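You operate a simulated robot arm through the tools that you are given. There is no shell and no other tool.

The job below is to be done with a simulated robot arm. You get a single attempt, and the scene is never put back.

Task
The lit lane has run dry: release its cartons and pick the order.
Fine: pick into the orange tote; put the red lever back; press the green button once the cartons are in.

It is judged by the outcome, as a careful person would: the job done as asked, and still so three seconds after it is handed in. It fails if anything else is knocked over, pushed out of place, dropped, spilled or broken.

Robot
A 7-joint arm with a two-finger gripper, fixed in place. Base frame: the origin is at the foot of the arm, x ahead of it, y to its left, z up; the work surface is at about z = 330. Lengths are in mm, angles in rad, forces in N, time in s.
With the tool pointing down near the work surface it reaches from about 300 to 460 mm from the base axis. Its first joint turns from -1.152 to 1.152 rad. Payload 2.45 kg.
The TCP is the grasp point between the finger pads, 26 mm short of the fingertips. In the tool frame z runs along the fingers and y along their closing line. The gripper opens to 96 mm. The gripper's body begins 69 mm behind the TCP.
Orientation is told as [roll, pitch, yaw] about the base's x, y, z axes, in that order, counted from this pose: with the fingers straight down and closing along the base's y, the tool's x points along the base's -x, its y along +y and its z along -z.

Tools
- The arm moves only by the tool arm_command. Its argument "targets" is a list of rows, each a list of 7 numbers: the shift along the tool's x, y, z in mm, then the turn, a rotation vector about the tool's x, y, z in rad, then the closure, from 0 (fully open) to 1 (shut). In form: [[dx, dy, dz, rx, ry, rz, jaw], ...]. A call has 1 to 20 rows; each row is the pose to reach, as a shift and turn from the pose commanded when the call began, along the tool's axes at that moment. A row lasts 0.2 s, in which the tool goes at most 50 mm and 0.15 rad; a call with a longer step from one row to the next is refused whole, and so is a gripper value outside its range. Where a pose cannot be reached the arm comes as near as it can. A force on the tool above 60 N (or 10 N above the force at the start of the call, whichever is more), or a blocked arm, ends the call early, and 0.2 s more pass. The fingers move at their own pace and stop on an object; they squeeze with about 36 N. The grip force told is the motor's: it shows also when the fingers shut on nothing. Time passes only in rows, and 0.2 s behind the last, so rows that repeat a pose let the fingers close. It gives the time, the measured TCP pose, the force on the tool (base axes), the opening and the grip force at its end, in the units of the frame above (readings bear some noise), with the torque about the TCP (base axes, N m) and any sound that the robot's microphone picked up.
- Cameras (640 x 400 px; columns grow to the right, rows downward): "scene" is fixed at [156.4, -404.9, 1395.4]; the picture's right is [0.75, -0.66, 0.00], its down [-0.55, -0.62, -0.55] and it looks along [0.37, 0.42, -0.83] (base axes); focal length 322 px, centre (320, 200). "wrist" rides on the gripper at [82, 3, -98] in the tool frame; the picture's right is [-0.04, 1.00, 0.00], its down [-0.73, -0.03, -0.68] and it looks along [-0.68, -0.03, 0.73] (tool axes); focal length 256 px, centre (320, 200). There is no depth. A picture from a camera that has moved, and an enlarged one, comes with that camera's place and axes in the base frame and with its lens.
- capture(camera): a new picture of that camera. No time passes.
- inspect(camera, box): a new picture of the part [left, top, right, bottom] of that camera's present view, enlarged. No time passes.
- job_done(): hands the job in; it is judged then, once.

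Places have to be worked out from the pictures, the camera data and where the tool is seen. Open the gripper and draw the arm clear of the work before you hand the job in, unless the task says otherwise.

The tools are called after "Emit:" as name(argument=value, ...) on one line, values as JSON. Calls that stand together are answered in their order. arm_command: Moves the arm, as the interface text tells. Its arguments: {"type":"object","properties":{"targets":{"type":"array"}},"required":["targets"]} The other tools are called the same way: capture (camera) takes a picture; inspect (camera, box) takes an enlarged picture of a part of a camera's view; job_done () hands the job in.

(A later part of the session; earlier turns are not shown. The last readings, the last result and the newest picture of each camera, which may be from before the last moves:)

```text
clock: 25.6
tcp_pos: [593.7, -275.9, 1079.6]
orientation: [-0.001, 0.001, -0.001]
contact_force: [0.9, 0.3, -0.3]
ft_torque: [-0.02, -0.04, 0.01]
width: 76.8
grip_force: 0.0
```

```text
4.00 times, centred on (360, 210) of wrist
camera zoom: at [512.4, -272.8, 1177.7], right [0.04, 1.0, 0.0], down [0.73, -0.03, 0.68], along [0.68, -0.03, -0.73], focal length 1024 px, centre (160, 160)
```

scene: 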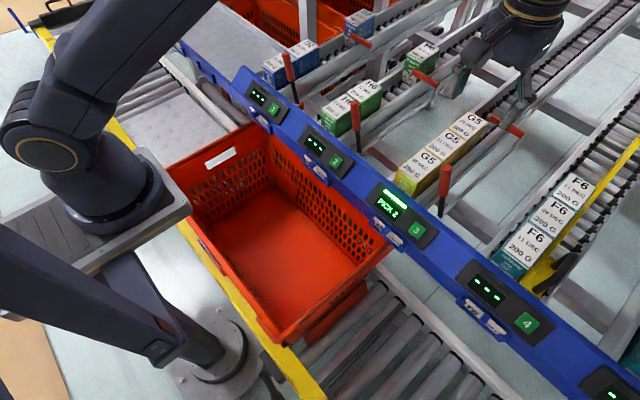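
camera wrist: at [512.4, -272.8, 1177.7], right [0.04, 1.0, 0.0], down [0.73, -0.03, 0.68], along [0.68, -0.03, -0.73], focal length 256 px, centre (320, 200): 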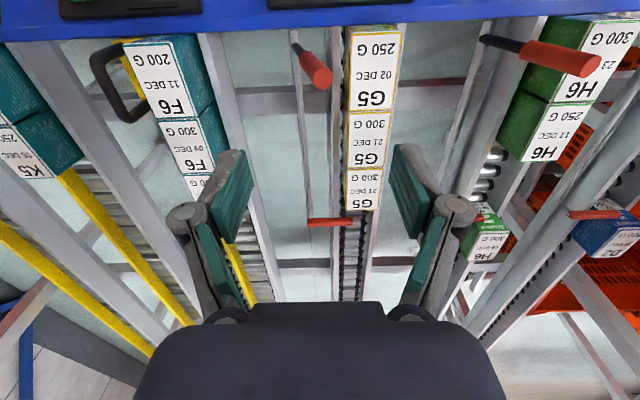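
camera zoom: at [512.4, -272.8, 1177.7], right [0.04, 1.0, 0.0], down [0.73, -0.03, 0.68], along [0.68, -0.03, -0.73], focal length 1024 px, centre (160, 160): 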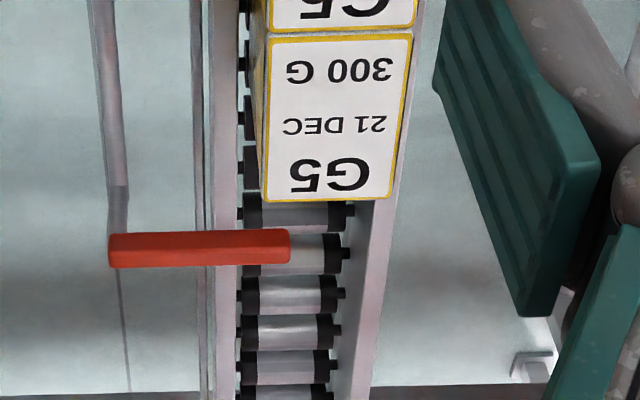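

Carton 1's top measures about x 567–650, y -241…-189 (52 mm wide), z≈860–868. I zoom once more to establish the height of the side rails so that the fingertips stay above them.

Emit:
inspect(camera="scene", box=[425, 130, 505, 190])

Emit:
inspect(camera="wrist", box=[290, 20, 390, 90])

```text
6.67 times, centred on (465, 160) of scene
camera zoom: at [156.4, -404.9, 1395.4], right [0.75, -0.66, 0.0], down [-0.55, -0.62, -0.55], along [0.37, 0.42, -0.83], focal length 2146 px, centre (-647, 467)
```

zoom: 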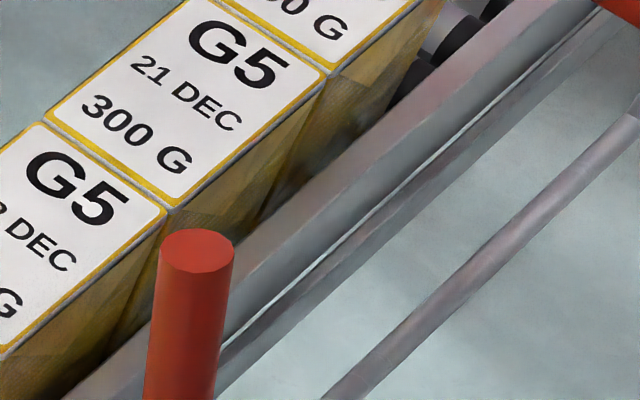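

```text
5.71 times, centred on (340, 55) of wrist
camera zoom: at [512.4, -272.8, 1177.7], right [0.04, 1.0, 0.0], down [0.73, -0.03, 0.68], along [0.68, -0.03, -0.73], focal length 1463 px, centre (206, 1029)
```

zoom: 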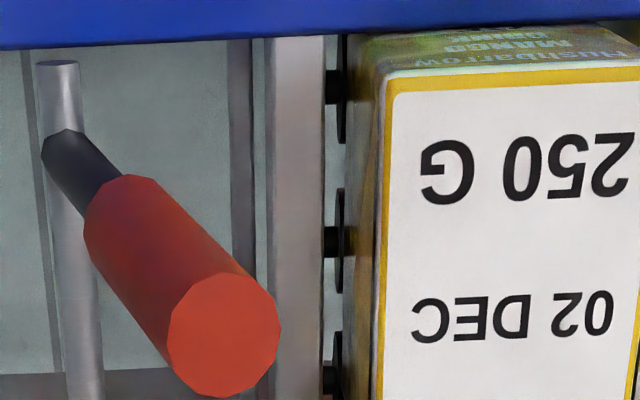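

The rail tops lie at about z 827, so about 35 mm of the carton stands above them; I will grip with the fingertips at about z 835. I move over carton 1 (x≈622, just behind the lever's plane, y≈-214) and go down to z≈895 to check alignment.

Emit:
arm_command(targets=[[-14, 30, 0, 0, 0, 0, 0.2], [-27, 62, 0, 0, 0, 0, 0.2], [-27, 62, 30, 0, 0, 0, 0.2], [-27, 62, 65, 0, 0, 0, 0.2], [-27, 62, 100, 0, 0, 0, 0.2], [-27, 62, 135, 0, 0, 0, 0.2], [-27, 62, 165, 0, 0, 0, 0.2], [-27, 62, 185, 0, 0, 0, 0.2], [-27, 62, 185, 0, 0, 0, 0.2]])

Emit:
capture(camera="wrist")

Emit:
inspect(camera="scene", box=[370, 70, 530, 210])

```text
clock: 27.6
tcp_pos: [618.5, -216.0, 893.7]
orientation: [0.0, -0.001, 0.0]
contact_force: [-0.9, -0.5, -0.7]
ft_torque: [0.02, 0.0, 0.01]
width: 76.8
grip_force: 0.2
```

```text
taken
camera wrist: at [537.3, -211.6, 992.3], right [0.04, 1.0, 0.0], down [0.73, -0.03, 0.68], along [0.68, -0.03, -0.73], focal length 256 px, centre (320, 200)
```

wrist: 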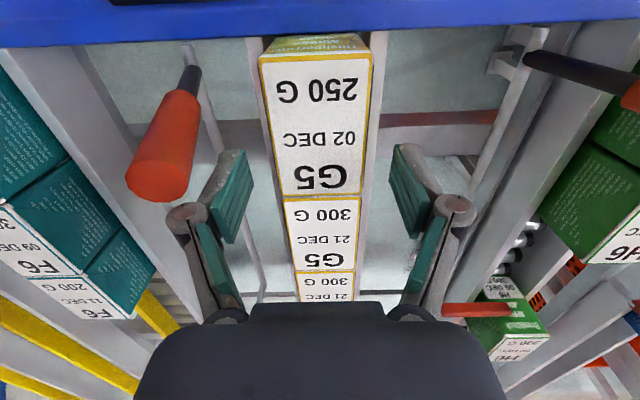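

```text
2.86 times, centred on (450, 140) of scene
camera zoom: at [156.4, -404.9, 1395.4], right [0.75, -0.66, 0.0], down [-0.55, -0.62, -0.55], along [0.37, 0.42, -0.83], focal length 920 px, centre (-51, 371)
```

zoom: 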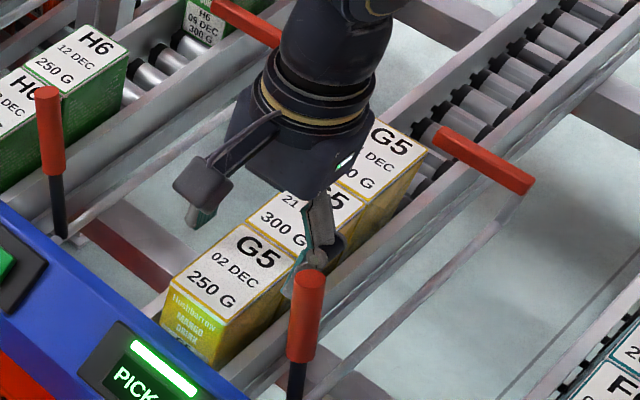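

The carton is centred within ~2 mm in y, and the boundary with the next carton is at x≈655. I shift 5 mm in +x (away from the lever), 1.5 mm in -y, and go down to z≈861.

Emit:
arm_command(targets=[[-5, -1.5, 0, 0, 0, 0, 0.2], [-5, -1.5, 12, 0, 0, 0, 0.2], [-5, -1.5, 24, 0, 0, 0, 0.2], [-5, -1.5, 33, 0, 0, 0, 0.2], [-5, -1.5, 33, 0, 0, 0, 0.2]])

Emit:
capture(camera="wrist")

Emit:
inspect(camera="scene", box=[400, 110, 480, 180])

```text
clock: 28.8
tcp_pos: [626.9, -215.9, 860.5]
orientation: [-0.001, 0.0, -0.001]
contact_force: [0.3, -0.5, 0.5]
ft_torque: [0.01, 0.0, 0.0]
width: 76.8
grip_force: 0.0
```

```text
taken
camera wrist: at [544.3, -212.1, 958.9], right [0.04, 1.0, 0.0], down [0.73, -0.03, 0.68], along [0.68, -0.03, -0.73], focal length 256 px, centre (320, 200)
```

wrist: 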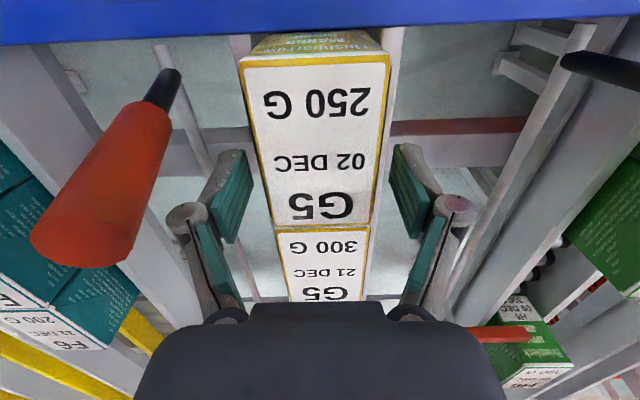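

```text
5.71 times, centred on (440, 145) of scene
camera zoom: at [156.4, -404.9, 1395.4], right [0.75, -0.66, 0.0], down [-0.55, -0.62, -0.55], along [0.37, 0.42, -0.83], focal length 1840 px, centre (-366, 514)
```

zoom: 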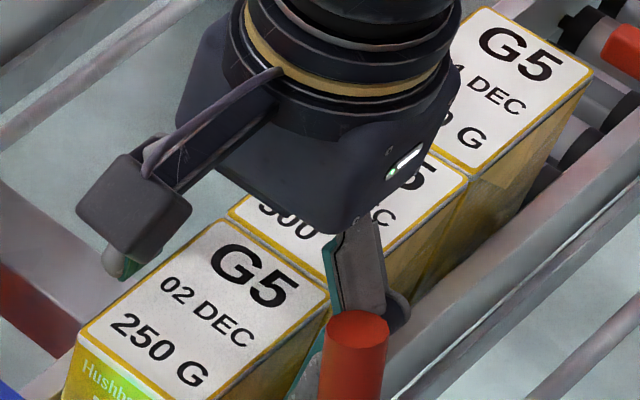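

The fingers straddle carton 1 with about 30 mm overlap below its top (top z≈864), clear of the rail, the lever and the next carton. I close the gripper.

Emit:
arm_command(targets=[[0, 0, 0, 0, 0, 0, 0.35], [0, 0, 0, 0, 0, 0, 0.5], [0, 0, 0, 0, 0, 0, 0.7], [0, 0, 0, 0, 0, 0, 1], [0, 0, 0, 0, 0, 0, 1], [0, 0, 0, 0, 0, 0, 1]])

Emit:
capture(camera="wrist")

```text
clock: 30.2
tcp_pos: [626.3, -216.7, 862.2]
orientation: [-0.001, 0.001, 0.001]
contact_force: [-0.2, 0.2, -0.2]
ft_torque: [0.04, -0.06, 0.02]
width: 54.5
grip_force: 36.2
```

```text
taken
camera wrist: at [544.3, -212.1, 959.1], right [0.04, 1.0, 0.0], down [0.73, -0.03, 0.68], along [0.68, -0.03, -0.73], focal length 256 px, centre (320, 200)
```

wrist: 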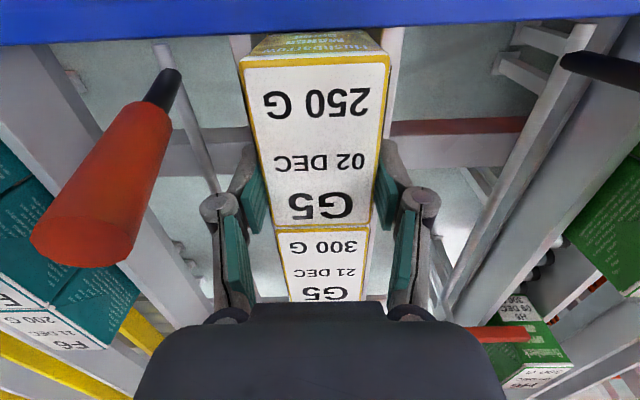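

The carton is gripped (width 54.5, 36 N). I lift it slowly, first 25 mm, to check it holds.

Emit:
arm_command(targets=[[0, 0, -4, 0, 0, 0, 1], [0, 0, -10, 0, 0, 0, 1], [0.5, 0, -17, 0, 0, 0, 1], [1, 0, -25, 0, 0, 0, 1], [1, 0, -25, 0, 0, 0, 1]])

Emit:
capture(camera="wrist")

Emit:
inspect(camera="scene", box=[370, 70, 530, 210])

```text
clock: 31.4
tcp_pos: [626.5, -217.3, 887.2]
orientation: [-0.001, 0.001, 0.002]
contact_force: [0.0, -0.5, -2.5]
ft_torque: [-0.01, -0.05, -0.01]
width: 54.8
grip_force: 36.4
```

```text
taken
camera wrist: at [544.5, -213.1, 985.0], right [0.04, 1.0, 0.0], down [0.73, -0.03, 0.68], along [0.68, -0.03, -0.73], focal length 256 px, centre (320, 200)
```

wrist: 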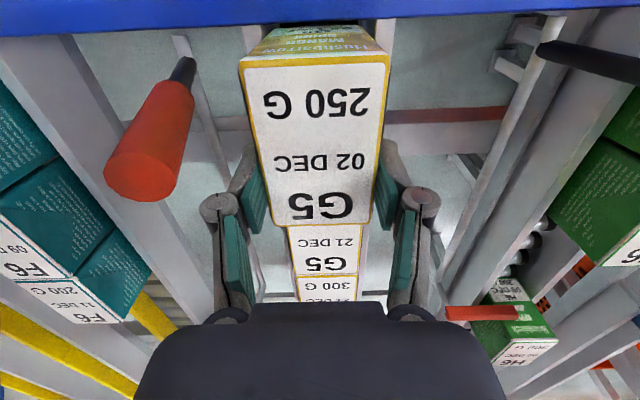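

```text
2.86 times, centred on (450, 140) of scene
camera zoom: at [156.4, -404.9, 1395.4], right [0.75, -0.66, 0.0], down [-0.55, -0.62, -0.55], along [0.37, 0.42, -0.83], focal length 920 px, centre (-51, 371)
```

zoom: 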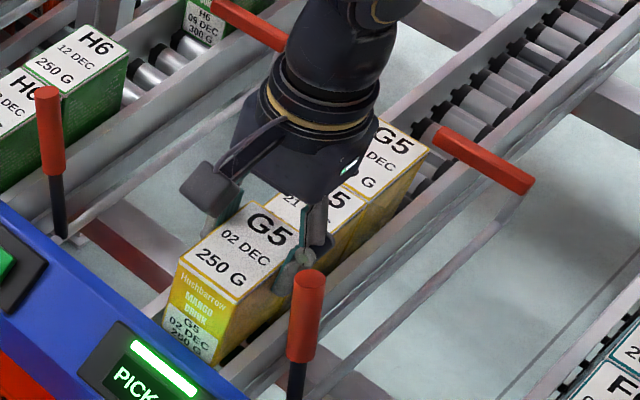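

The carton lifts cleanly (weight reading 2.5 N). I keep lifting straight up by another 105 mm to clear the neighbouring carton and the beam.

Emit:
arm_command(targets=[[0.5, 0, -15, 0, 0, 0, 1], [1, 0, -30, 0, 0, 0, 1], [1.5, 0, -45, 0, 0, 0, 1], [2, 0, -60, 0, 0, 0, 1], [2, 0, -75, 0, 0, 0, 1], [2, 0, -90, 0, 0, 0, 1], [2, 0, -105, 0, 0, 0, 1], [2, 0, -105, 0, 0, 0, 1], [2, 0, -105, 0, 0, 0, 1]])

Emit:
capture(camera="wrist")

Emit:
capture(camera="scene")

```text
clock: 33.4
tcp_pos: [625.3, -214.7, 992.5]
orientation: [0.0, -0.001, -0.001]
contact_force: [-0.5, 0.8, -1.6]
ft_torque: [-0.02, -0.02, 0.02]
width: 54.3
grip_force: 36.2
```

```text
taken
camera wrist: at [542.8, -211.7, 1089.8], right [0.04, 1.0, 0.0], down [0.73, -0.03, 0.68], along [0.68, -0.03, -0.73], focal length 256 px, centre (320, 200)
```

wrist: 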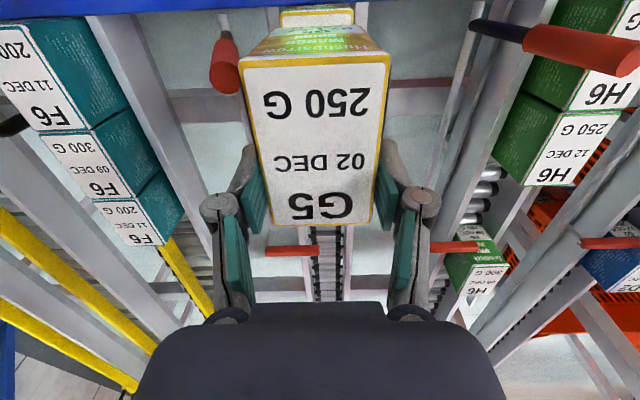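

```text
taken
```

scene: 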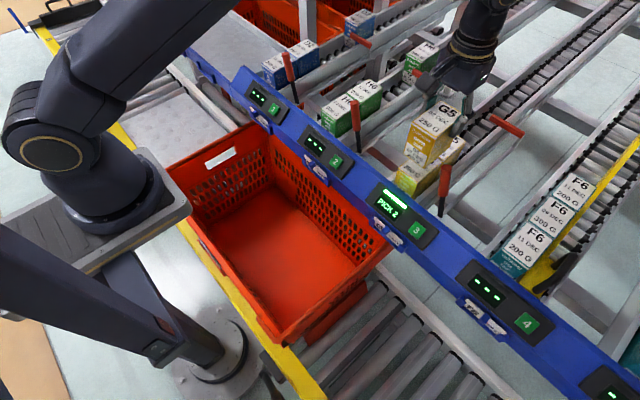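

Cartons 2 and 3 rolled to the front, and carton 1 hangs straight. I now retreat in -x over the beam to x≈400 and then shift toward the tote's middle, staying high.

Emit:
arm_command(targets=[[20, 0, 0, 0, 0, 0, 1], [50, 0, 0, 0, 0, 0, 1], [80, 0, 0, 0, 0, 0, 1], [110, 0, 0, 0, 0, 0, 1], [140, 0, 0, 0, 0, 0, 1], [170, 10, 0, 0, 0, 0, 1], [200, 30, 0, 0, 0, 0, 1], [220, 60, 0, 0, 0, 0, 1], [235, 90, 0, 0, 0, 0, 1], [245, 120, 0, 0, 0, 0, 1], [245, 150, 0, 0, 0, 0, 1], [245, 165, 0, 0, 0, 0, 1], [245, 165, 0, 0, 0, 0, 1]])

Emit:
capture(camera="wrist")

Emit:
capture(camera="scene")

```text
clock: 36.2
tcp_pos: [379.3, -49.3, 990.5]
orientation: [-0.001, 0.0, -0.001]
contact_force: [0.0, -0.1, -2.2]
ft_torque: [-0.03, 0.01, 0.01]
width: 54.4
grip_force: 35.6
```

```text
taken
camera wrist: at [296.5, -46.5, 1088.1], right [0.04, 1.0, 0.0], down [0.73, -0.03, 0.68], along [0.68, -0.03, -0.73], focal length 256 px, centre (320, 200)
```

wrist: 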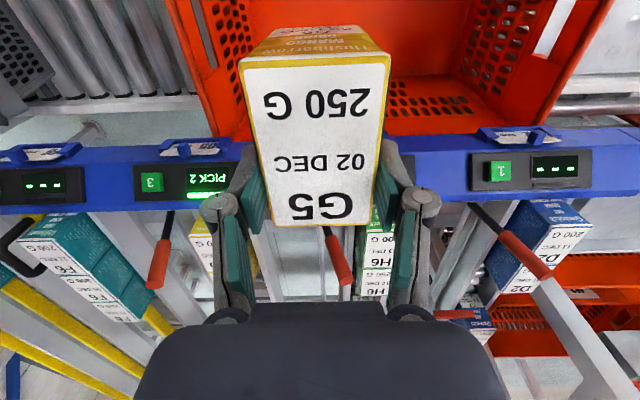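

```text
taken
```

scene: 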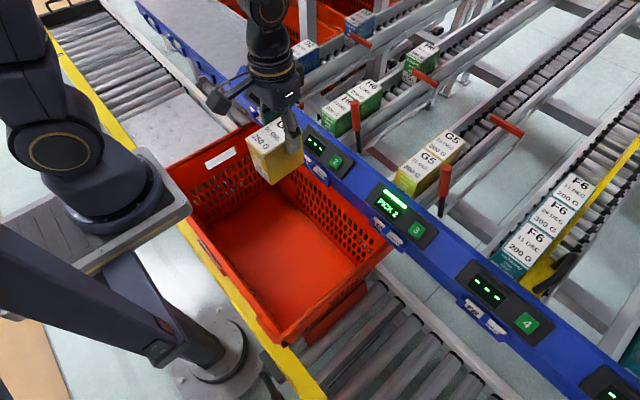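

The carton is now over the tote. The tote's rim is at about z 612 (near corner +x/-y at (554, -270)), so its floor should be near z 335–340. I zoom on the held carton to determine its height and tilt.

Emit:
inspect(camera="scene", box=[235, 100, 315, 190])

Emit:
inspect(camera="wrist", box=[220, 0, 420, 240])

```text
4.44 times, centred on (275, 145) of scene
camera zoom: at [156.4, -404.9, 1395.4], right [0.75, -0.66, 0.0], down [-0.55, -0.62, -0.55], along [0.37, 0.42, -0.83], focal length 1431 px, centre (520, 444)
```

zoom: 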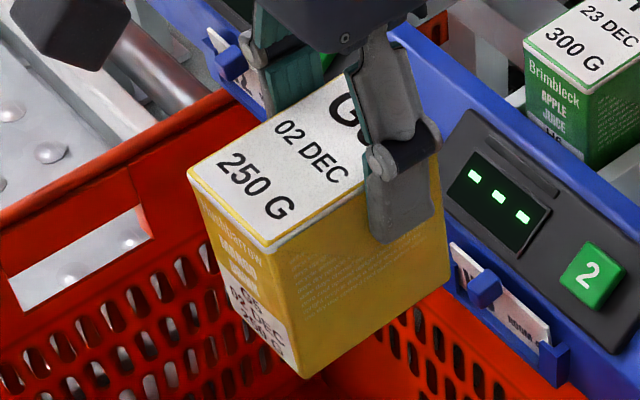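

```text
1.67 times, centred on (320, 120) of wrist
camera zoom: at [296.5, -46.5, 1088.1], right [0.04, 1.0, 0.0], down [0.73, -0.03, 0.68], along [0.68, -0.03, -0.73], focal length 427 px, centre (320, 333)
```

zoom: 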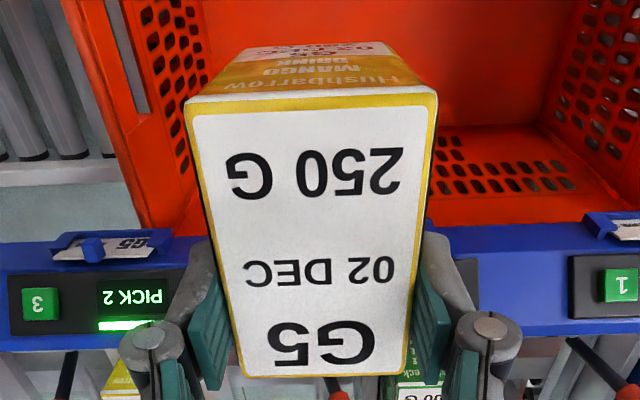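

The carton is about 84 × 54 × 85 mm and tilted nose-down ~2.6° (the lane's slope), so I'll level it by a 0.045 rad pitch. I lower it over the tote to z≈640 first.

Emit:
arm_command(targets=[[0, 0, 20, 0, 0.01, 0, 1], [0, 0, 55, 0, 0.02, 0, 1], [0, 0, 90, 0, 0.03, 0, 1], [0, 0, 125, 0, 0.04, 0, 1], [0, 0, 160, 0, 0.045, 0, 1], [0, 0, 195, 0, 0.045, 0, 1], [0, 0, 230, 0, 0.045, 0, 1], [0, 0, 265, 0, 0.045, 0, 1], [0, 0, 300, 0, 0.045, 0, 1], [0, 0, 330, 0, 0.045, 0, 1], [0, 0, 350, 0, 0.045, 0, 1], [0, 0, 350, 0, 0.045, 0, 1]])

Emit:
capture(camera="wrist")

Emit:
capture(camera="scene")

```text
clock: 38.8
tcp_pos: [378.1, -51.7, 639.2]
orientation: [0.0, 0.045, -0.001]
contact_force: [0.2, 0.3, -2.0]
ft_torque: [0.01, -0.01, 0.05]
width: 54.6
grip_force: 35.3
```

```text
taken
camera wrist: at [299.9, -47.1, 741.8], right [0.04, 1.0, 0.0], down [0.76, -0.03, 0.65], along [0.64, -0.03, -0.76], focal length 256 px, centre (320, 200)
```

wrist: 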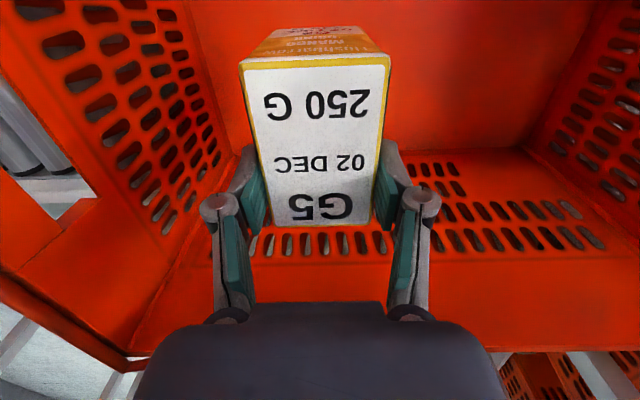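

```text
taken
```

scene: 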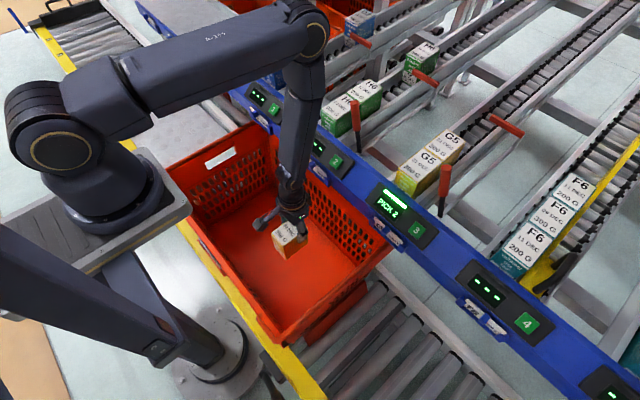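

The carton is inside the tote's opening, well clear of all walls. I lower it further to z≈450, about 30 mm above the expected resting height.

Emit:
arm_command(targets=[[-1.4, 0, 30, 0, 0, 0, 1], [-2.7, 0, 60, 0, 0, 0, 1], [-4.1, 0, 90, 0, 0, 0, 1], [-5.4, 0, 120, 0, 0, 0, 1], [-6.5, 0, 145, 0, 0, 0, 1], [-7.4, 0, 165, 0, 0, 0, 1], [-8.1, 0, 180, 0, 0, 0, 1], [-8.5, 0, 190, 0, 0, 0, 1], [-8.5, 0, 190, 0, 0, 0, 1]])

Emit:
capture(camera="wrist")

Emit:
inspect(camera="scene", box=[160, 100, 400, 340])

```text
clock: 40.8
tcp_pos: [379.1, -51.8, 451.0]
orientation: [0.0, 0.046, 0.0]
contact_force: [-0.5, 0.5, -2.8]
ft_torque: [0.0, -0.01, 0.02]
width: 54.7
grip_force: 36.5
```

```text
taken
camera wrist: at [301.6, -48.5, 552.7], right [0.04, 1.0, 0.0], down [0.76, -0.03, 0.65], along [0.64, -0.03, -0.76], focal length 256 px, centre (320, 200)
```

wrist: 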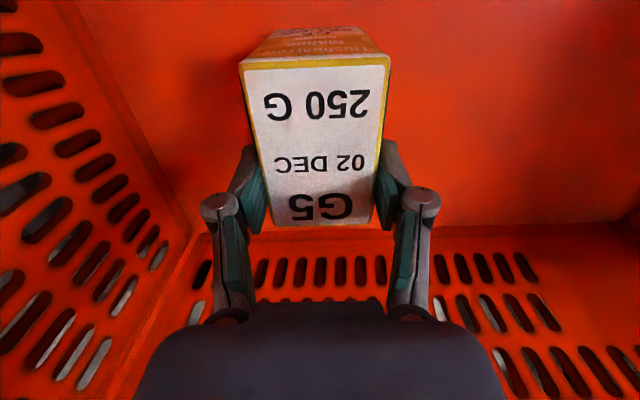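

```text
1.67 times, centred on (280, 220) of scene
camera zoom: at [156.4, -404.9, 1395.4], right [0.75, -0.66, 0.0], down [-0.55, -0.62, -0.55], along [0.37, 0.42, -0.83], focal length 536 px, centre (387, 167)
```

zoom: 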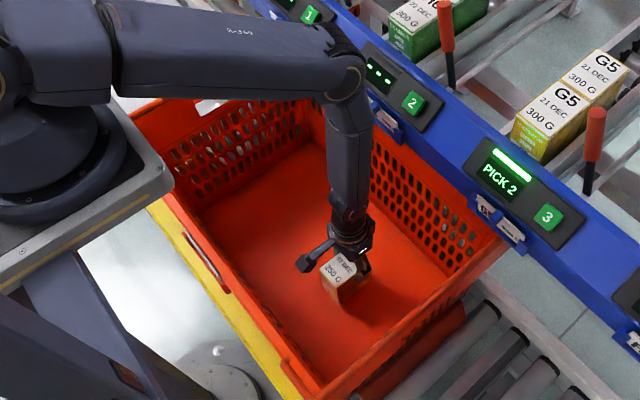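

The floor/wall corner triangulates to z≈326–338, so contact should come at TCP z≈412–422. I go down gently to about 430, then in small steps watching the force.

Emit:
arm_command(targets=[[-0.3, 0, 7, 0, 0, 0, 1], [-0.6, 0, 14, 0, 0, 0, 1], [-0.9, 0, 20, 0, 0, 0, 1], [-0.9, 0, 20, 0, 0, 0, 1]])

Emit:
arm_command(targets=[[-0.1, 0, 2, 0, 0, 0, 1], [-0.2, 0, 4, 0, 0, 0, 1], [-0.2, 0, 4, 0, 0, 0, 1]])

```text
clock: 41.8
tcp_pos: [379.5, -50.7, 439.4]
orientation: [0.0, 0.046, 0.0]
contact_force: [0.7, 0.0, -2.6]
ft_torque: [0.06, -0.06, 0.0]
width: 54.3
grip_force: 36.2
out of reach, approached as far as the arm can: row 3, 4
```

```text
clock: 42.6
tcp_pos: [379.0, -51.3, 438.9]
orientation: [0.002, 0.047, 0.0]
contact_force: [0.9, -0.2, -2.8]
ft_torque: [0.0, -0.04, 0.04]
width: 54.6
grip_force: 35.6
out of reach, approached as far as the arm can: row 2, 3
```

The arm reports it cannot go lower than z≈439 at this pose. I try taking out the small pitch (tool exactly vertical), since that may be what limits the wrist.

Emit:
arm_command(targets=[[0, 0, 0, 0, -0.02, 0, 1], [0, 0, 0, 0, -0.045, 0, 1], [0, 0, 0, 0, -0.045, 0, 1]])

```text
clock: 43.4
tcp_pos: [379.7, -51.6, 439.6]
orientation: [0.0, 0.0, 0.0]
contact_force: [-0.9, 0.4, -2.2]
ft_torque: [-0.04, -0.02, -0.01]
width: 54.6
grip_force: 36.3
```

Vertical pose is accepted. I try to go down a few millimetres more.

Emit:
arm_command(targets=[[0, 0, 3, 0, 0, 0, 1], [0, 0, 6, 0, 0, 0, 1], [0, 0, 9, 0, 0, 0, 1], [0, 0, 9, 0, 0, 0, 1]])

```text
clock: 44.4
tcp_pos: [378.3, -51.1, 439.1]
orientation: [0.001, -0.001, -0.002]
contact_force: [0.2, -0.5, -1.6]
ft_torque: [0.0, -0.02, 0.01]
width: 54.3
grip_force: 35.7
out of reach, approached as far as the arm can: row 2, 3, 4
```

The arm seems limited to about z 439 at this radius with the carton still hanging. I look at the gap to the tote floor before trying a different radius.

Emit:
inspect(camera="scene", box=[250, 200, 330, 290])

Emit:
capture(camera="scene")

Emit:
capture(camera="wrist")

```text
4.44 times, centred on (290, 245) of scene
camera zoom: at [156.4, -404.9, 1395.4], right [0.75, -0.66, 0.0], down [-0.55, -0.62, -0.55], along [0.37, 0.42, -0.83], focal length 1431 px, centre (453, 0)
```

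zoom: 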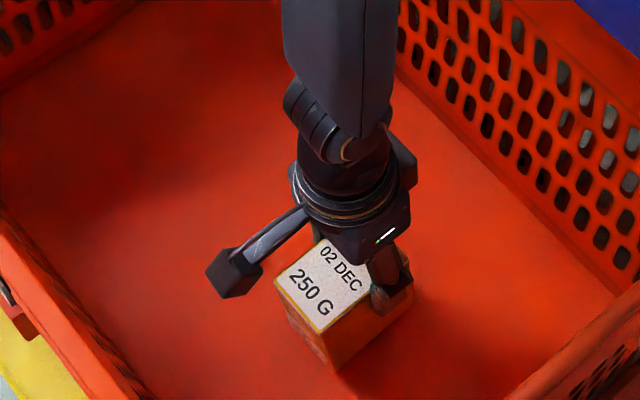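

```text
taken
```

scene: 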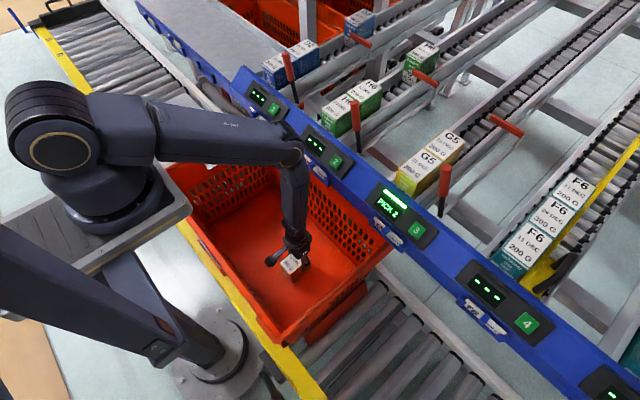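

```text
taken
camera wrist: at [297.3, -47.3, 536.4], right [0.04, 1.0, 0.0], down [0.73, -0.03, 0.68], along [0.68, -0.03, -0.73], focal length 256 px, centre (320, 200)
```

wrist: 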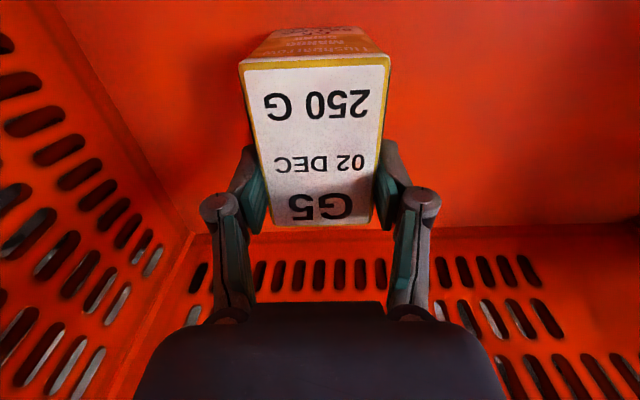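

The carton hangs roughly 15–25 mm above the floor. The shoulder is high above, so a smaller radius may let the arm reach lower; I move 25 mm inward and then try going down in small steps.

Emit:
arm_command(targets=[[10, 0, 0, 0, 0, 0, 1], [20, 0, 0, 0, 0, 0, 1], [25, 0, 0, 0, 0, 0, 1], [25, 0, 4, 0, 0, 0, 1], [25, 0, 8, 0, 0, 0, 1], [25, 0, 8, 0, 0, 0, 1]])

```text
clock: 45.8
tcp_pos: [354.6, -50.8, 437.9]
orientation: [-0.001, 0.0, 0.0]
contact_force: [0.1, 0.1, -2.6]
ft_torque: [-0.02, 0.01, 0.01]
width: 54.6
grip_force: 35.7
out of reach, approached as far as the arm can: row 4, 5, 6
```

Moving inward hardly changed the limit. I try the other direction, out to x≈420, and attempt to go lower there.

Emit:
arm_command(targets=[[-20, 0, 0, 0, 0, 0, 1], [-40, 0, 0, 0, 0, 0, 1], [-60, 0, 0, 0, 0, 0, 1], [-65, 0, 0, 0, 0, 0, 1], [-65, 0, 4, 0, 0, 0, 1], [-65, 0, 8, 0, 0, 0, 1], [-65, 0, 12, 0, 0, 0, 1], [-65, 0, 12, 0, 0, 0, 1]])

```text
clock: 47.6
tcp_pos: [418.6, -48.9, 442.0]
orientation: [0.0, 0.001, -0.002]
contact_force: [-0.2, -0.1, -2.7]
ft_torque: [-0.01, 0.0, 0.0]
width: 54.4
grip_force: 36.2
out of reach, approached as far as the arm can: row 5, 6, 7, 8
```

The lowest reachable height is nearly the same everywhere (442 at r≈421, 438 at r≈358). I probe once more further inward, at r≈340, keeping clear of the tote's near wall.

Emit:
arm_command(targets=[[20, 0, -3, 0, 0, 0, 1], [40, 0, -3, 0, 0, 0, 1], [60, 0, -3, 0, 0, 0, 1], [80, 0, 0, 0, 0, 0, 1], [83, 0, 3, 0, 0, 0, 1], [83, 0, 6, 0, 0, 0, 1], [83, 0, 10, 0, 0, 0, 1], [83, 0, 10, 0, 0, 0, 1]])

Emit:
capture(camera="wrist")

Emit:
inspect(camera="scene", box=[230, 200, 350, 300])

```text
clock: 49.4
tcp_pos: [335.0, -48.9, 440.7]
orientation: [0.002, -0.001, 0.001]
contact_force: [-0.3, 0.1, -2.3]
ft_torque: [-0.01, -0.02, 0.03]
width: 54.3
grip_force: 35.6
out of reach, approached as far as the arm can: row 6, 7, 8
```

```text
taken
camera wrist: at [252.7, -44.7, 539.4], right [0.04, 1.0, 0.0], down [0.73, -0.03, 0.68], along [0.68, -0.03, -0.73], focal length 256 px, centre (320, 200)
```

wrist: 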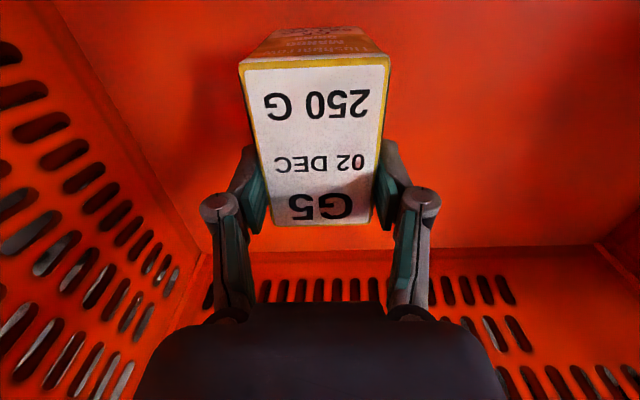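

```text
4.00 times, centred on (290, 250) of scene
camera zoom: at [156.4, -404.9, 1395.4], right [0.75, -0.66, 0.0], down [-0.55, -0.62, -0.55], along [0.37, 0.42, -0.83], focal length 1288 px, centre (440, 0)
```

zoom: 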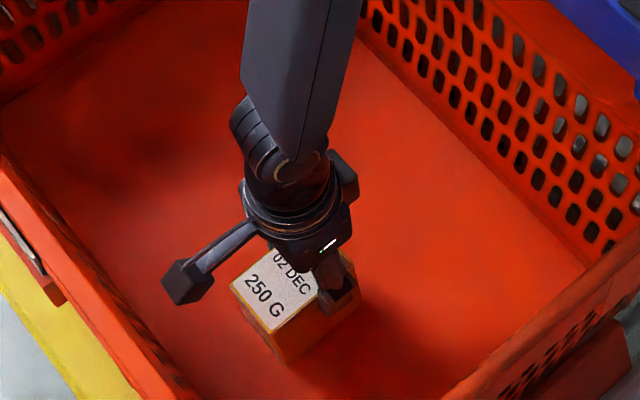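

The arm's lowest height is about z 438 (at r≈370), so the carton's bottom can come to about 17 mm above the floor with this grip. I go to that lowest spot (x≈366), level the carton with the small pitch, and then check whether the grip force can be eased gradually.

Emit:
arm_command(targets=[[-10, 0, -5, 0, 0.02, 0, 1], [-22, 0, -5, 0, 0.045, 0, 1], [-32, 0, -3, 0, 0.045, 0, 1], [-32, 0, 0, 0, 0.045, 0, 1], [-32, 0, 2, 0, 0.045, 0, 1], [-32, 0, 4, 0, 0.045, 0, 1], [-32, 0, 4, 0, 0.045, 0, 1]])

Emit:
inspect(camera="scene", box=[250, 220, 330, 280])

```text
clock: 51.0
tcp_pos: [366.5, -47.9, 438.3]
orientation: [0.001, 0.045, 0.0]
contact_force: [0.8, -0.1, -2.7]
ft_torque: [0.0, -0.05, 0.01]
width: 54.4
grip_force: 35.9
```

```text
6.67 times, centred on (290, 250) of scene
camera zoom: at [156.4, -404.9, 1395.4], right [0.75, -0.66, 0.0], down [-0.55, -0.62, -0.55], along [0.37, 0.42, -0.83], focal length 2146 px, centre (520, -133)
```

zoom: 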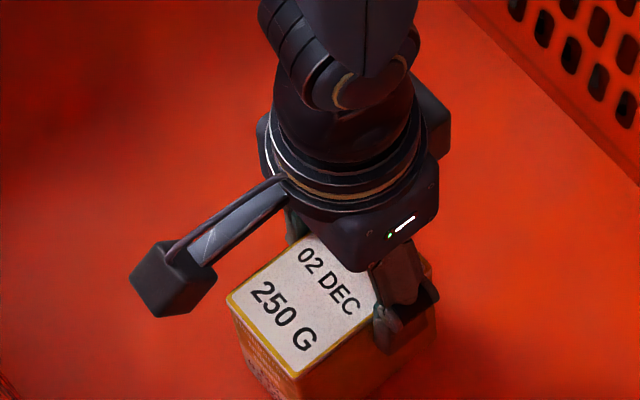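

This pose was fully reached at 438.3. I try a few millimetres lower in small steps.

Emit:
arm_command(targets=[[0, 0, 2, 0, 0, 0, 1], [-0.2, 0, 4, 0, 0, 0, 1], [-0.3, 0, 6, 0, 0, 0, 1], [-0.3, 0, 6, 0, 0, 0, 1]])

```text
clock: 52.0
tcp_pos: [367.1, -49.5, 438.3]
orientation: [-0.001, 0.045, 0.0]
contact_force: [0.2, 0.2, -2.3]
ft_torque: [0.0, -0.02, 0.01]
width: 54.6
grip_force: 36.2
out of reach, approached as far as the arm can: row 1, 2, 3, 4
```

That is the lowest point. I now ease the closure command gradually toward the carton's width (closure ≈0.43) to see whether the grip force falls off gently.

Emit:
arm_command(targets=[[0, 0, 0, 0, 0, 0, 0.7], [0, 0, 0, 0, 0, 0, 0.55], [0, 0, 0, 0, 0, 0, 0.5]])

Emit:
arm_command(targets=[[0, 0, 0, 0, 0, 0, 0.47], [0, 0, 0, 0, 0, 0, 0.46]])

```text
clock: 52.8
tcp_pos: [367.7, -47.9, 437.1]
orientation: [0.0, 0.046, -0.001]
contact_force: [0.1, 0.2, -2.9]
ft_torque: [0.01, -0.06, 0.0]
width: 54.5
grip_force: 35.9
```

```text
clock: 53.4
tcp_pos: [368.0, -49.1, 438.9]
orientation: [0.0, 0.045, -0.001]
contact_force: [0.8, 0.1, -2.0]
ft_torque: [-0.03, -0.04, -0.02]
width: 54.6
grip_force: 36.3
```

The force stays at 36 N down to 0.46, so I ease further in very small steps around the carton's width.

Emit:
arm_command(targets=[[0, 0, 0, 0, 0, 0, 0.45], [0, 0, 0, 0, 0, 0, 0.445]])

Emit:
arm_command(targets=[[0, 0, 0, 0, 0, 0, 0.442], [0, 0, 0, 0, 0, 0, 0.439]])

Emit:
arm_command(targets=[[0, 0, 0, 0, 0, 0, 0.437]])

```text
clock: 54.0
tcp_pos: [367.0, -48.5, 439.5]
orientation: [-0.001, 0.046, -0.001]
contact_force: [0.0, 0.3, -1.8]
ft_torque: [0.03, -0.04, 0.01]
width: 54.6
grip_force: 35.4
```

```text
clock: 54.6
tcp_pos: [366.1, -48.4, 438.8]
orientation: [0.0, 0.044, 0.0]
contact_force: [0.6, -0.2, 0.6]
ft_torque: [0.0, -0.01, 0.01]
width: 55.4
grip_force: 1.3
```

```text
clock: 55.0
tcp_pos: [368.1, -48.9, 438.8]
orientation: [0.0, 0.045, 0.0]
contact_force: [0.3, -0.3, 0.7]
ft_torque: [0.05, -0.04, -0.02]
width: 54.8
grip_force: 18.8
```

At 0.439 the force fell to 1.3 N and the weight left the gripper, so the carton has slid down. I look at where it is now.

Emit:
capture(camera="wrist")

Emit:
inspect(camera="scene", box=[250, 220, 330, 280])

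```text
taken
camera wrist: at [289.9, -45.2, 540.3], right [0.04, 1.0, 0.0], down [0.76, -0.03, 0.65], along [0.64, -0.03, -0.76], focal length 256 px, centre (320, 200)
```

wrist: 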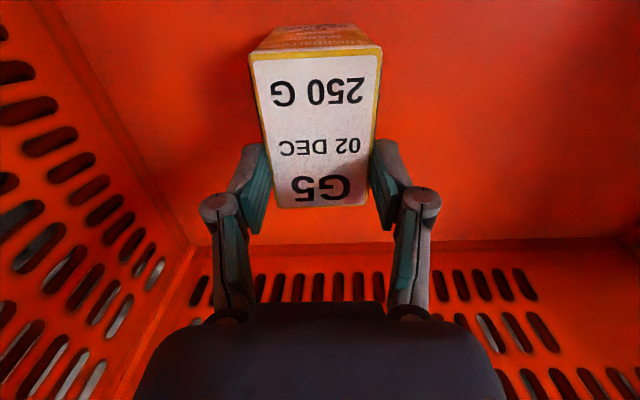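

```text
6.67 times, centred on (290, 250) of scene
camera zoom: at [156.4, -404.9, 1395.4], right [0.75, -0.66, 0.0], down [-0.55, -0.62, -0.55], along [0.37, 0.42, -0.83], focal length 2146 px, centre (520, -133)
```

zoom: 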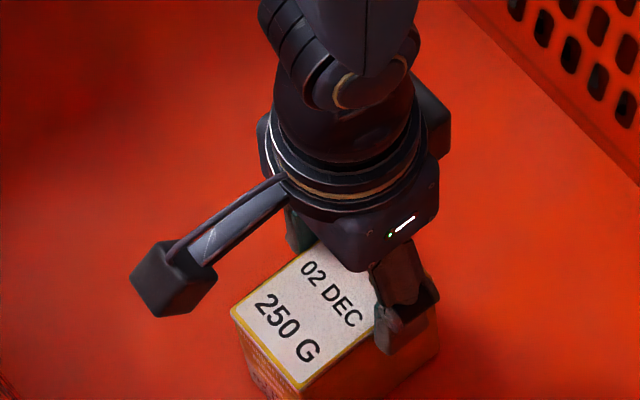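

The carton slid gently about 14 mm and now stands flat on the tote floor (no weight on the gripper). I open the fingers and rise straight out of the tote.

Emit:
arm_command(targets=[[0, 0, 0, 0, 0, 0, 0.41], [0, 0, 0, 0, 0, 0, 0.36], [0, 0, 0, 0, 0, 0, 0.28], [0, 0, 0, 0, 0, 0, 0.2], [0, 0, 0, 0, 0, 0, 0.2], [0.4, 0, -10, 0, 0, 0, 0.2], [1.1, 0, -25, 0, 0, 0, 0.2], [2.2, 0, -50, 0, 0, 0, 0.2], [3.6, 0, -80, 0, 0, 0, 0.2], [5.4, 0, -120, 0, -0.02, 0, 0.2], [7.2, 0, -160, 0, -0.045, 0, 0.2], [9, 0, -200, 0, -0.045, 0, 0.2], [10.8, 0, -240, 0, -0.045, 0, 0.2], [12.6, 0, -280, 0, -0.045, 0, 0.2], [14.4, 0, -320, 0, -0.045, 0, 0.2]])

Emit:
capture(camera="wrist")

Emit:
capture(camera="scene")

```text
clock: 58.2
tcp_pos: [369.6, -47.7, 762.5]
orientation: [0.0, 0.002, -0.001]
contact_force: [0.3, -0.5, -0.8]
ft_torque: [-0.02, 0.04, 0.0]
width: 77.2
grip_force: 0.1
```

```text
taken
camera wrist: at [287.0, -44.5, 860.1], right [0.04, 1.0, 0.0], down [0.73, -0.03, 0.68], along [0.68, -0.03, -0.73], focal length 256 px, centre (320, 200)
```

wrist: 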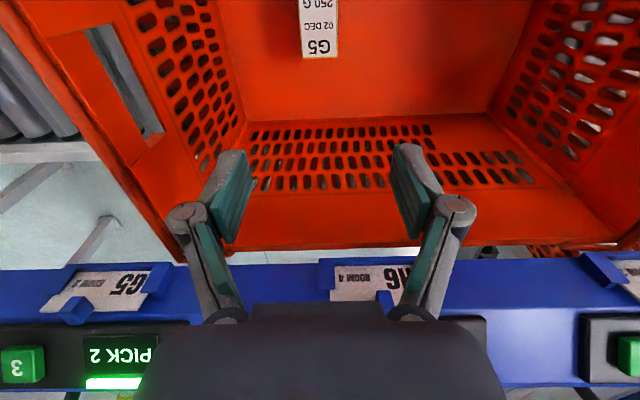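

```text
taken
```

scene: 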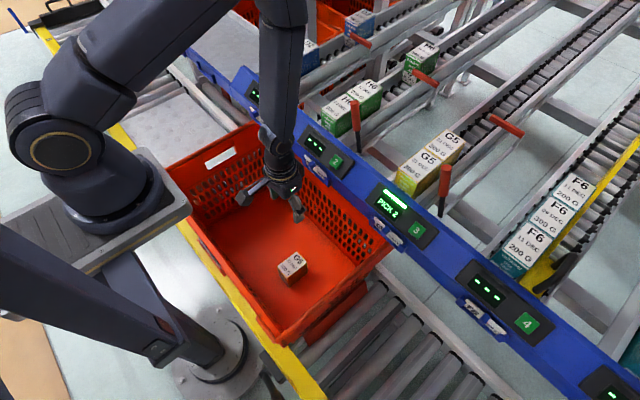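

Carton 1 stands upright in the tote. I go back up and over to lane 3's front carton (21 DEC 300 G) for the second pick.

Emit:
arm_command(targets=[[0, 0, -45, 0, 0, 0, 0.2], [0, 0, -90, 0, 0, 0, 0.2], [0, 0, -135, 0, 0, 0, 0.2], [0, 0, -180, 0, 0, 0, 0.2], [0, 0, -215, 0, 0, 0, 0.2], [0, -35, -240, 0, 0, 0, 0.2], [0, -75, -240, 0, 0, 0, 0.2], [0, -115, -240, 0, 0, 0, 0.2], [-20, -150, -240, 0, 0, 0, 0.2], [-55, -167, -240, 0, 0, 0, 0.2], [-95, -167, -240, 0, 0, 0, 0.2], [-135, -167, -240, 0, 0, 0, 0.2], [-175, -167, -240, 0, 0, 0, 0.2], [-215, -167, -240, 0, 0, 0, 0.2], [-250, -167, -240, 0, 0, 0, 0.2], [-250, -167, -240, 0, 0, 0, 0.2]])

Emit:
capture(camera="wrist")

Emit:
inspect(camera="scene", box=[370, 70, 530, 210])

```text
clock: 61.6
tcp_pos: [620.6, -216.1, 999.1]
orientation: [0.001, -0.001, -0.001]
contact_force: [-0.1, -0.1, 0.1]
ft_torque: [0.02, 0.0, 0.02]
width: 76.8
grip_force: 0.0
```

```text
taken
camera wrist: at [538.5, -211.7, 1097.2], right [0.04, 1.0, 0.0], down [0.73, -0.03, 0.68], along [0.68, -0.03, -0.73], focal length 256 px, centre (320, 200)
```

wrist: 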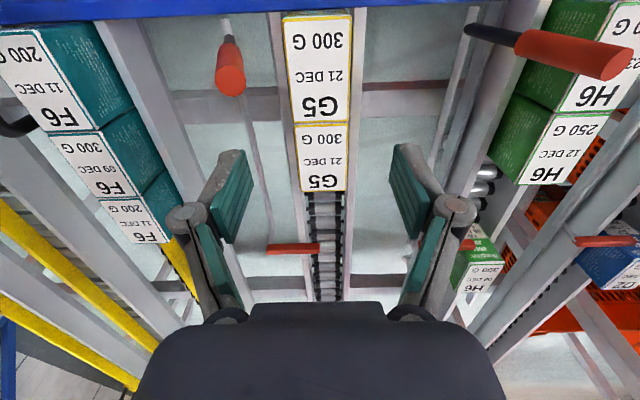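

```text
2.86 times, centred on (450, 140) of scene
camera zoom: at [156.4, -404.9, 1395.4], right [0.75, -0.66, 0.0], down [-0.55, -0.62, -0.55], along [0.37, 0.42, -0.83], focal length 920 px, centre (-51, 371)
```

zoom: 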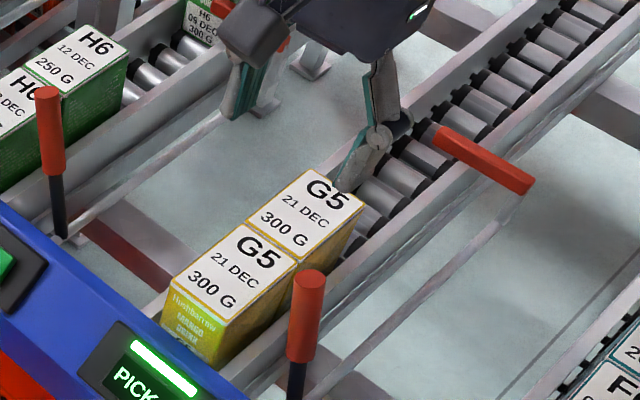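

Two cartons remain, the front one in the same place as before (boundary at x≈653, centre y≈-216, top z≈864). I descend to z≈868, gripping slightly higher this time so less sliding is needed at the tote.

Emit:
arm_command(targets=[[-3, -1, 25, 0, 0, 0, 0.2], [-3, -1, 55, 0, 0, 0, 0.2], [-3, -1, 85, 0, 0, 0, 0.2], [-3, -1, 105, 0, 0, 0, 0.2], [-3, -1, 120, 0, 0, 0, 0.2], [-3, -1, 131, 0, 0, 0, 0.2], [-3, -1, 131, 0, 0, 0, 0.2]])

Emit:
capture(camera="wrist")

Emit:
inspect(camera="scene", box=[400, 110, 480, 180])

```text
clock: 63.2
tcp_pos: [621.1, -218.4, 868.4]
orientation: [0.001, 0.0, 0.0]
contact_force: [1.1, 0.6, 0.3]
ft_torque: [0.01, -0.01, -0.01]
width: 76.8
grip_force: 0.1
```

```text
taken
camera wrist: at [539.4, -214.4, 966.7], right [0.04, 1.0, 0.0], down [0.73, -0.03, 0.68], along [0.68, -0.03, -0.73], focal length 256 px, centre (320, 200)
```

wrist: 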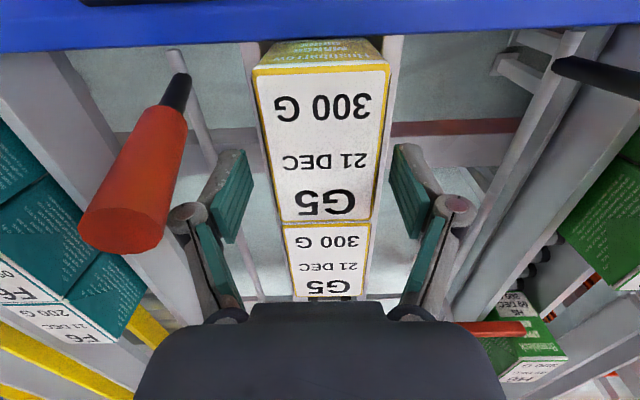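

```text
5.71 times, centred on (440, 145) of scene
camera zoom: at [156.4, -404.9, 1395.4], right [0.75, -0.66, 0.0], down [-0.55, -0.62, -0.55], along [0.37, 0.42, -0.83], focal length 1840 px, centre (-366, 514)
```

zoom: 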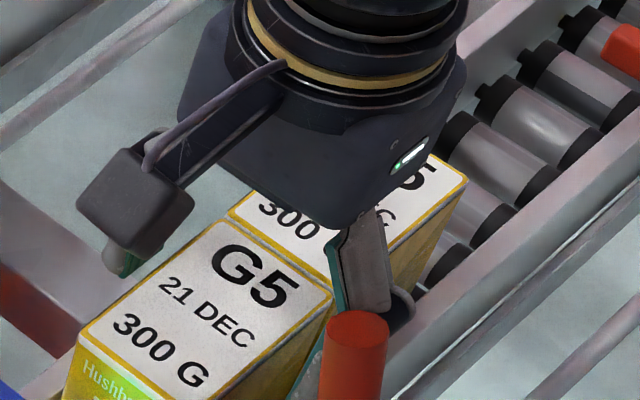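

The carton's centre is about 1.8 mm to +y of the TCP, so I correct that and close the gripper.

Emit:
arm_command(targets=[[0, 1.8, 0, 0, 0, 0, 0.2], [0, 1.8, 0, 0, 0, 0, 0.35], [0, 1.8, 0, 0, 0, 0, 0.5], [0, 1.8, 0, 0, 0, 0, 0.7], [0, 1.8, 0, 0, 0, 0, 1], [0, 1.8, 0, 0, 0, 0, 1], [0, 1.8, 0, 0, 0, 0, 1]])

Emit:
arm_command(targets=[[0, 0, -4, 0, 0, 0, 1], [0, 0, -10, 0, 0, 0, 1], [0.5, 0, -17, 0, 0, 0, 1], [1, 0, -25, 0, 0, 0, 1], [1, 0, -25, 0, 0, 0, 1]])

Emit:
capture(camera="wrist")

Emit:
inspect(camera="scene", box=[370, 70, 530, 210])

```text
clock: 64.8
tcp_pos: [621.0, -215.3, 869.5]
orientation: [-0.001, -0.001, 0.001]
contact_force: [-0.5, -0.9, 2.5]
ft_torque: [-0.02, -0.05, 0.0]
width: 54.6
grip_force: 35.6
```

```text
clock: 66.0
tcp_pos: [619.8, -214.5, 891.9]
orientation: [-0.001, 0.001, 0.0]
contact_force: [-1.1, 0.0, -2.3]
ft_torque: [-0.04, -0.05, -0.01]
width: 54.4
grip_force: 35.9
```

```text
taken
camera wrist: at [538.3, -211.4, 990.5], right [0.04, 1.0, 0.0], down [0.73, -0.03, 0.68], along [0.68, -0.03, -0.73], focal length 256 px, centre (320, 200)
```

wrist: 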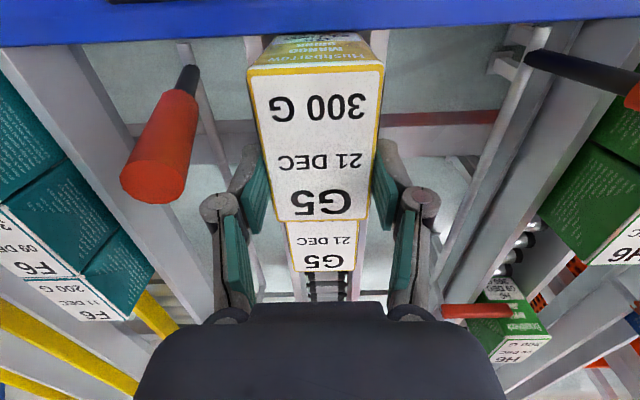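

```text
2.86 times, centred on (450, 140) of scene
camera zoom: at [156.4, -404.9, 1395.4], right [0.75, -0.66, 0.0], down [-0.55, -0.62, -0.55], along [0.37, 0.42, -0.83], focal length 920 px, centre (-51, 371)
```

zoom: 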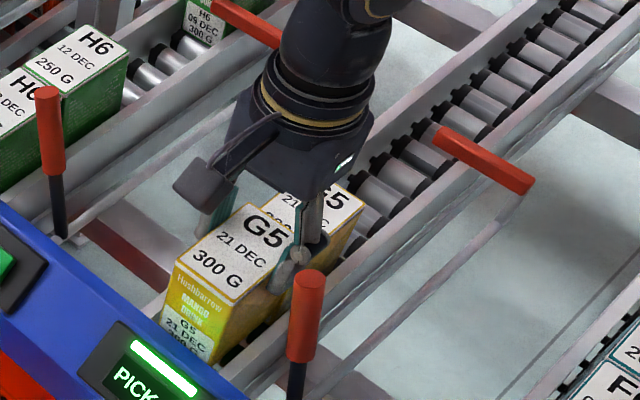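

The second carton (21 DEC, 300 G) is held firmly. I lift it clear by another 105 mm.

Emit:
arm_command(targets=[[0.5, 0, -15, 0, 0, 0, 1], [1, 0, -30, 0, 0, 0, 1], [1.5, 0, -45, 0, 0, 0, 1], [2, 0, -60, 0, 0, 0, 1], [2, 0, -75, 0, 0, 0, 1], [2, 0, -90, 0, 0, 0, 1], [2, 0, -105, 0, 0, 0, 1], [2, 0, -105, 0, 0, 0, 1]])

Emit:
capture(camera="wrist")

Emit:
inspect(camera="scene", box=[370, 70, 530, 210])

```text
clock: 67.8
tcp_pos: [617.4, -214.9, 998.2]
orientation: [0.001, 0.0, 0.0]
contact_force: [0.4, 0.1, -1.9]
ft_torque: [0.0, -0.04, 0.0]
width: 54.6
grip_force: 35.9
```

```text
taken
camera wrist: at [535.1, -210.7, 1096.8], right [0.04, 1.0, 0.0], down [0.73, -0.03, 0.68], along [0.68, -0.03, -0.73], focal length 256 px, centre (320, 200)
```

wrist: 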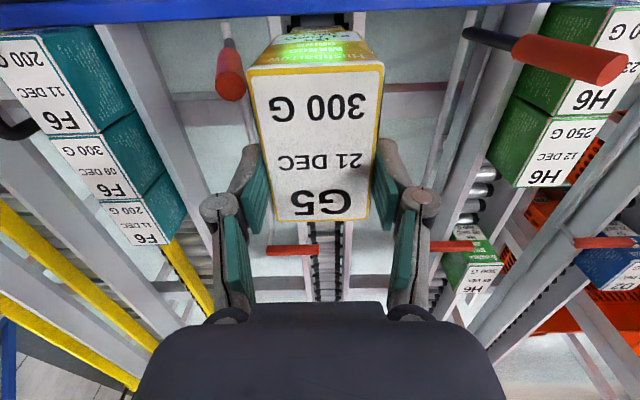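

```text
2.86 times, centred on (450, 140) of scene
camera zoom: at [156.4, -404.9, 1395.4], right [0.75, -0.66, 0.0], down [-0.55, -0.62, -0.55], along [0.37, 0.42, -0.83], focal length 920 px, centre (-51, 371)
```

zoom: 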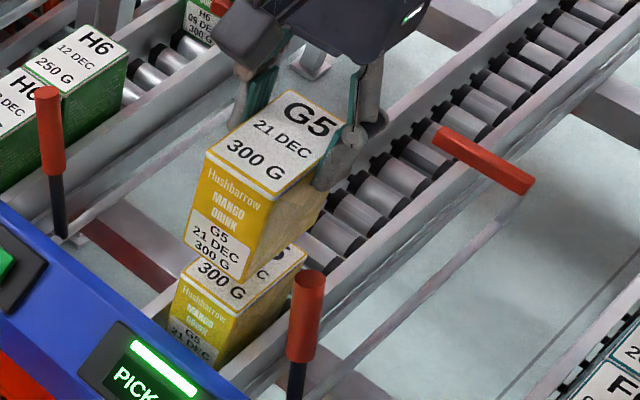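

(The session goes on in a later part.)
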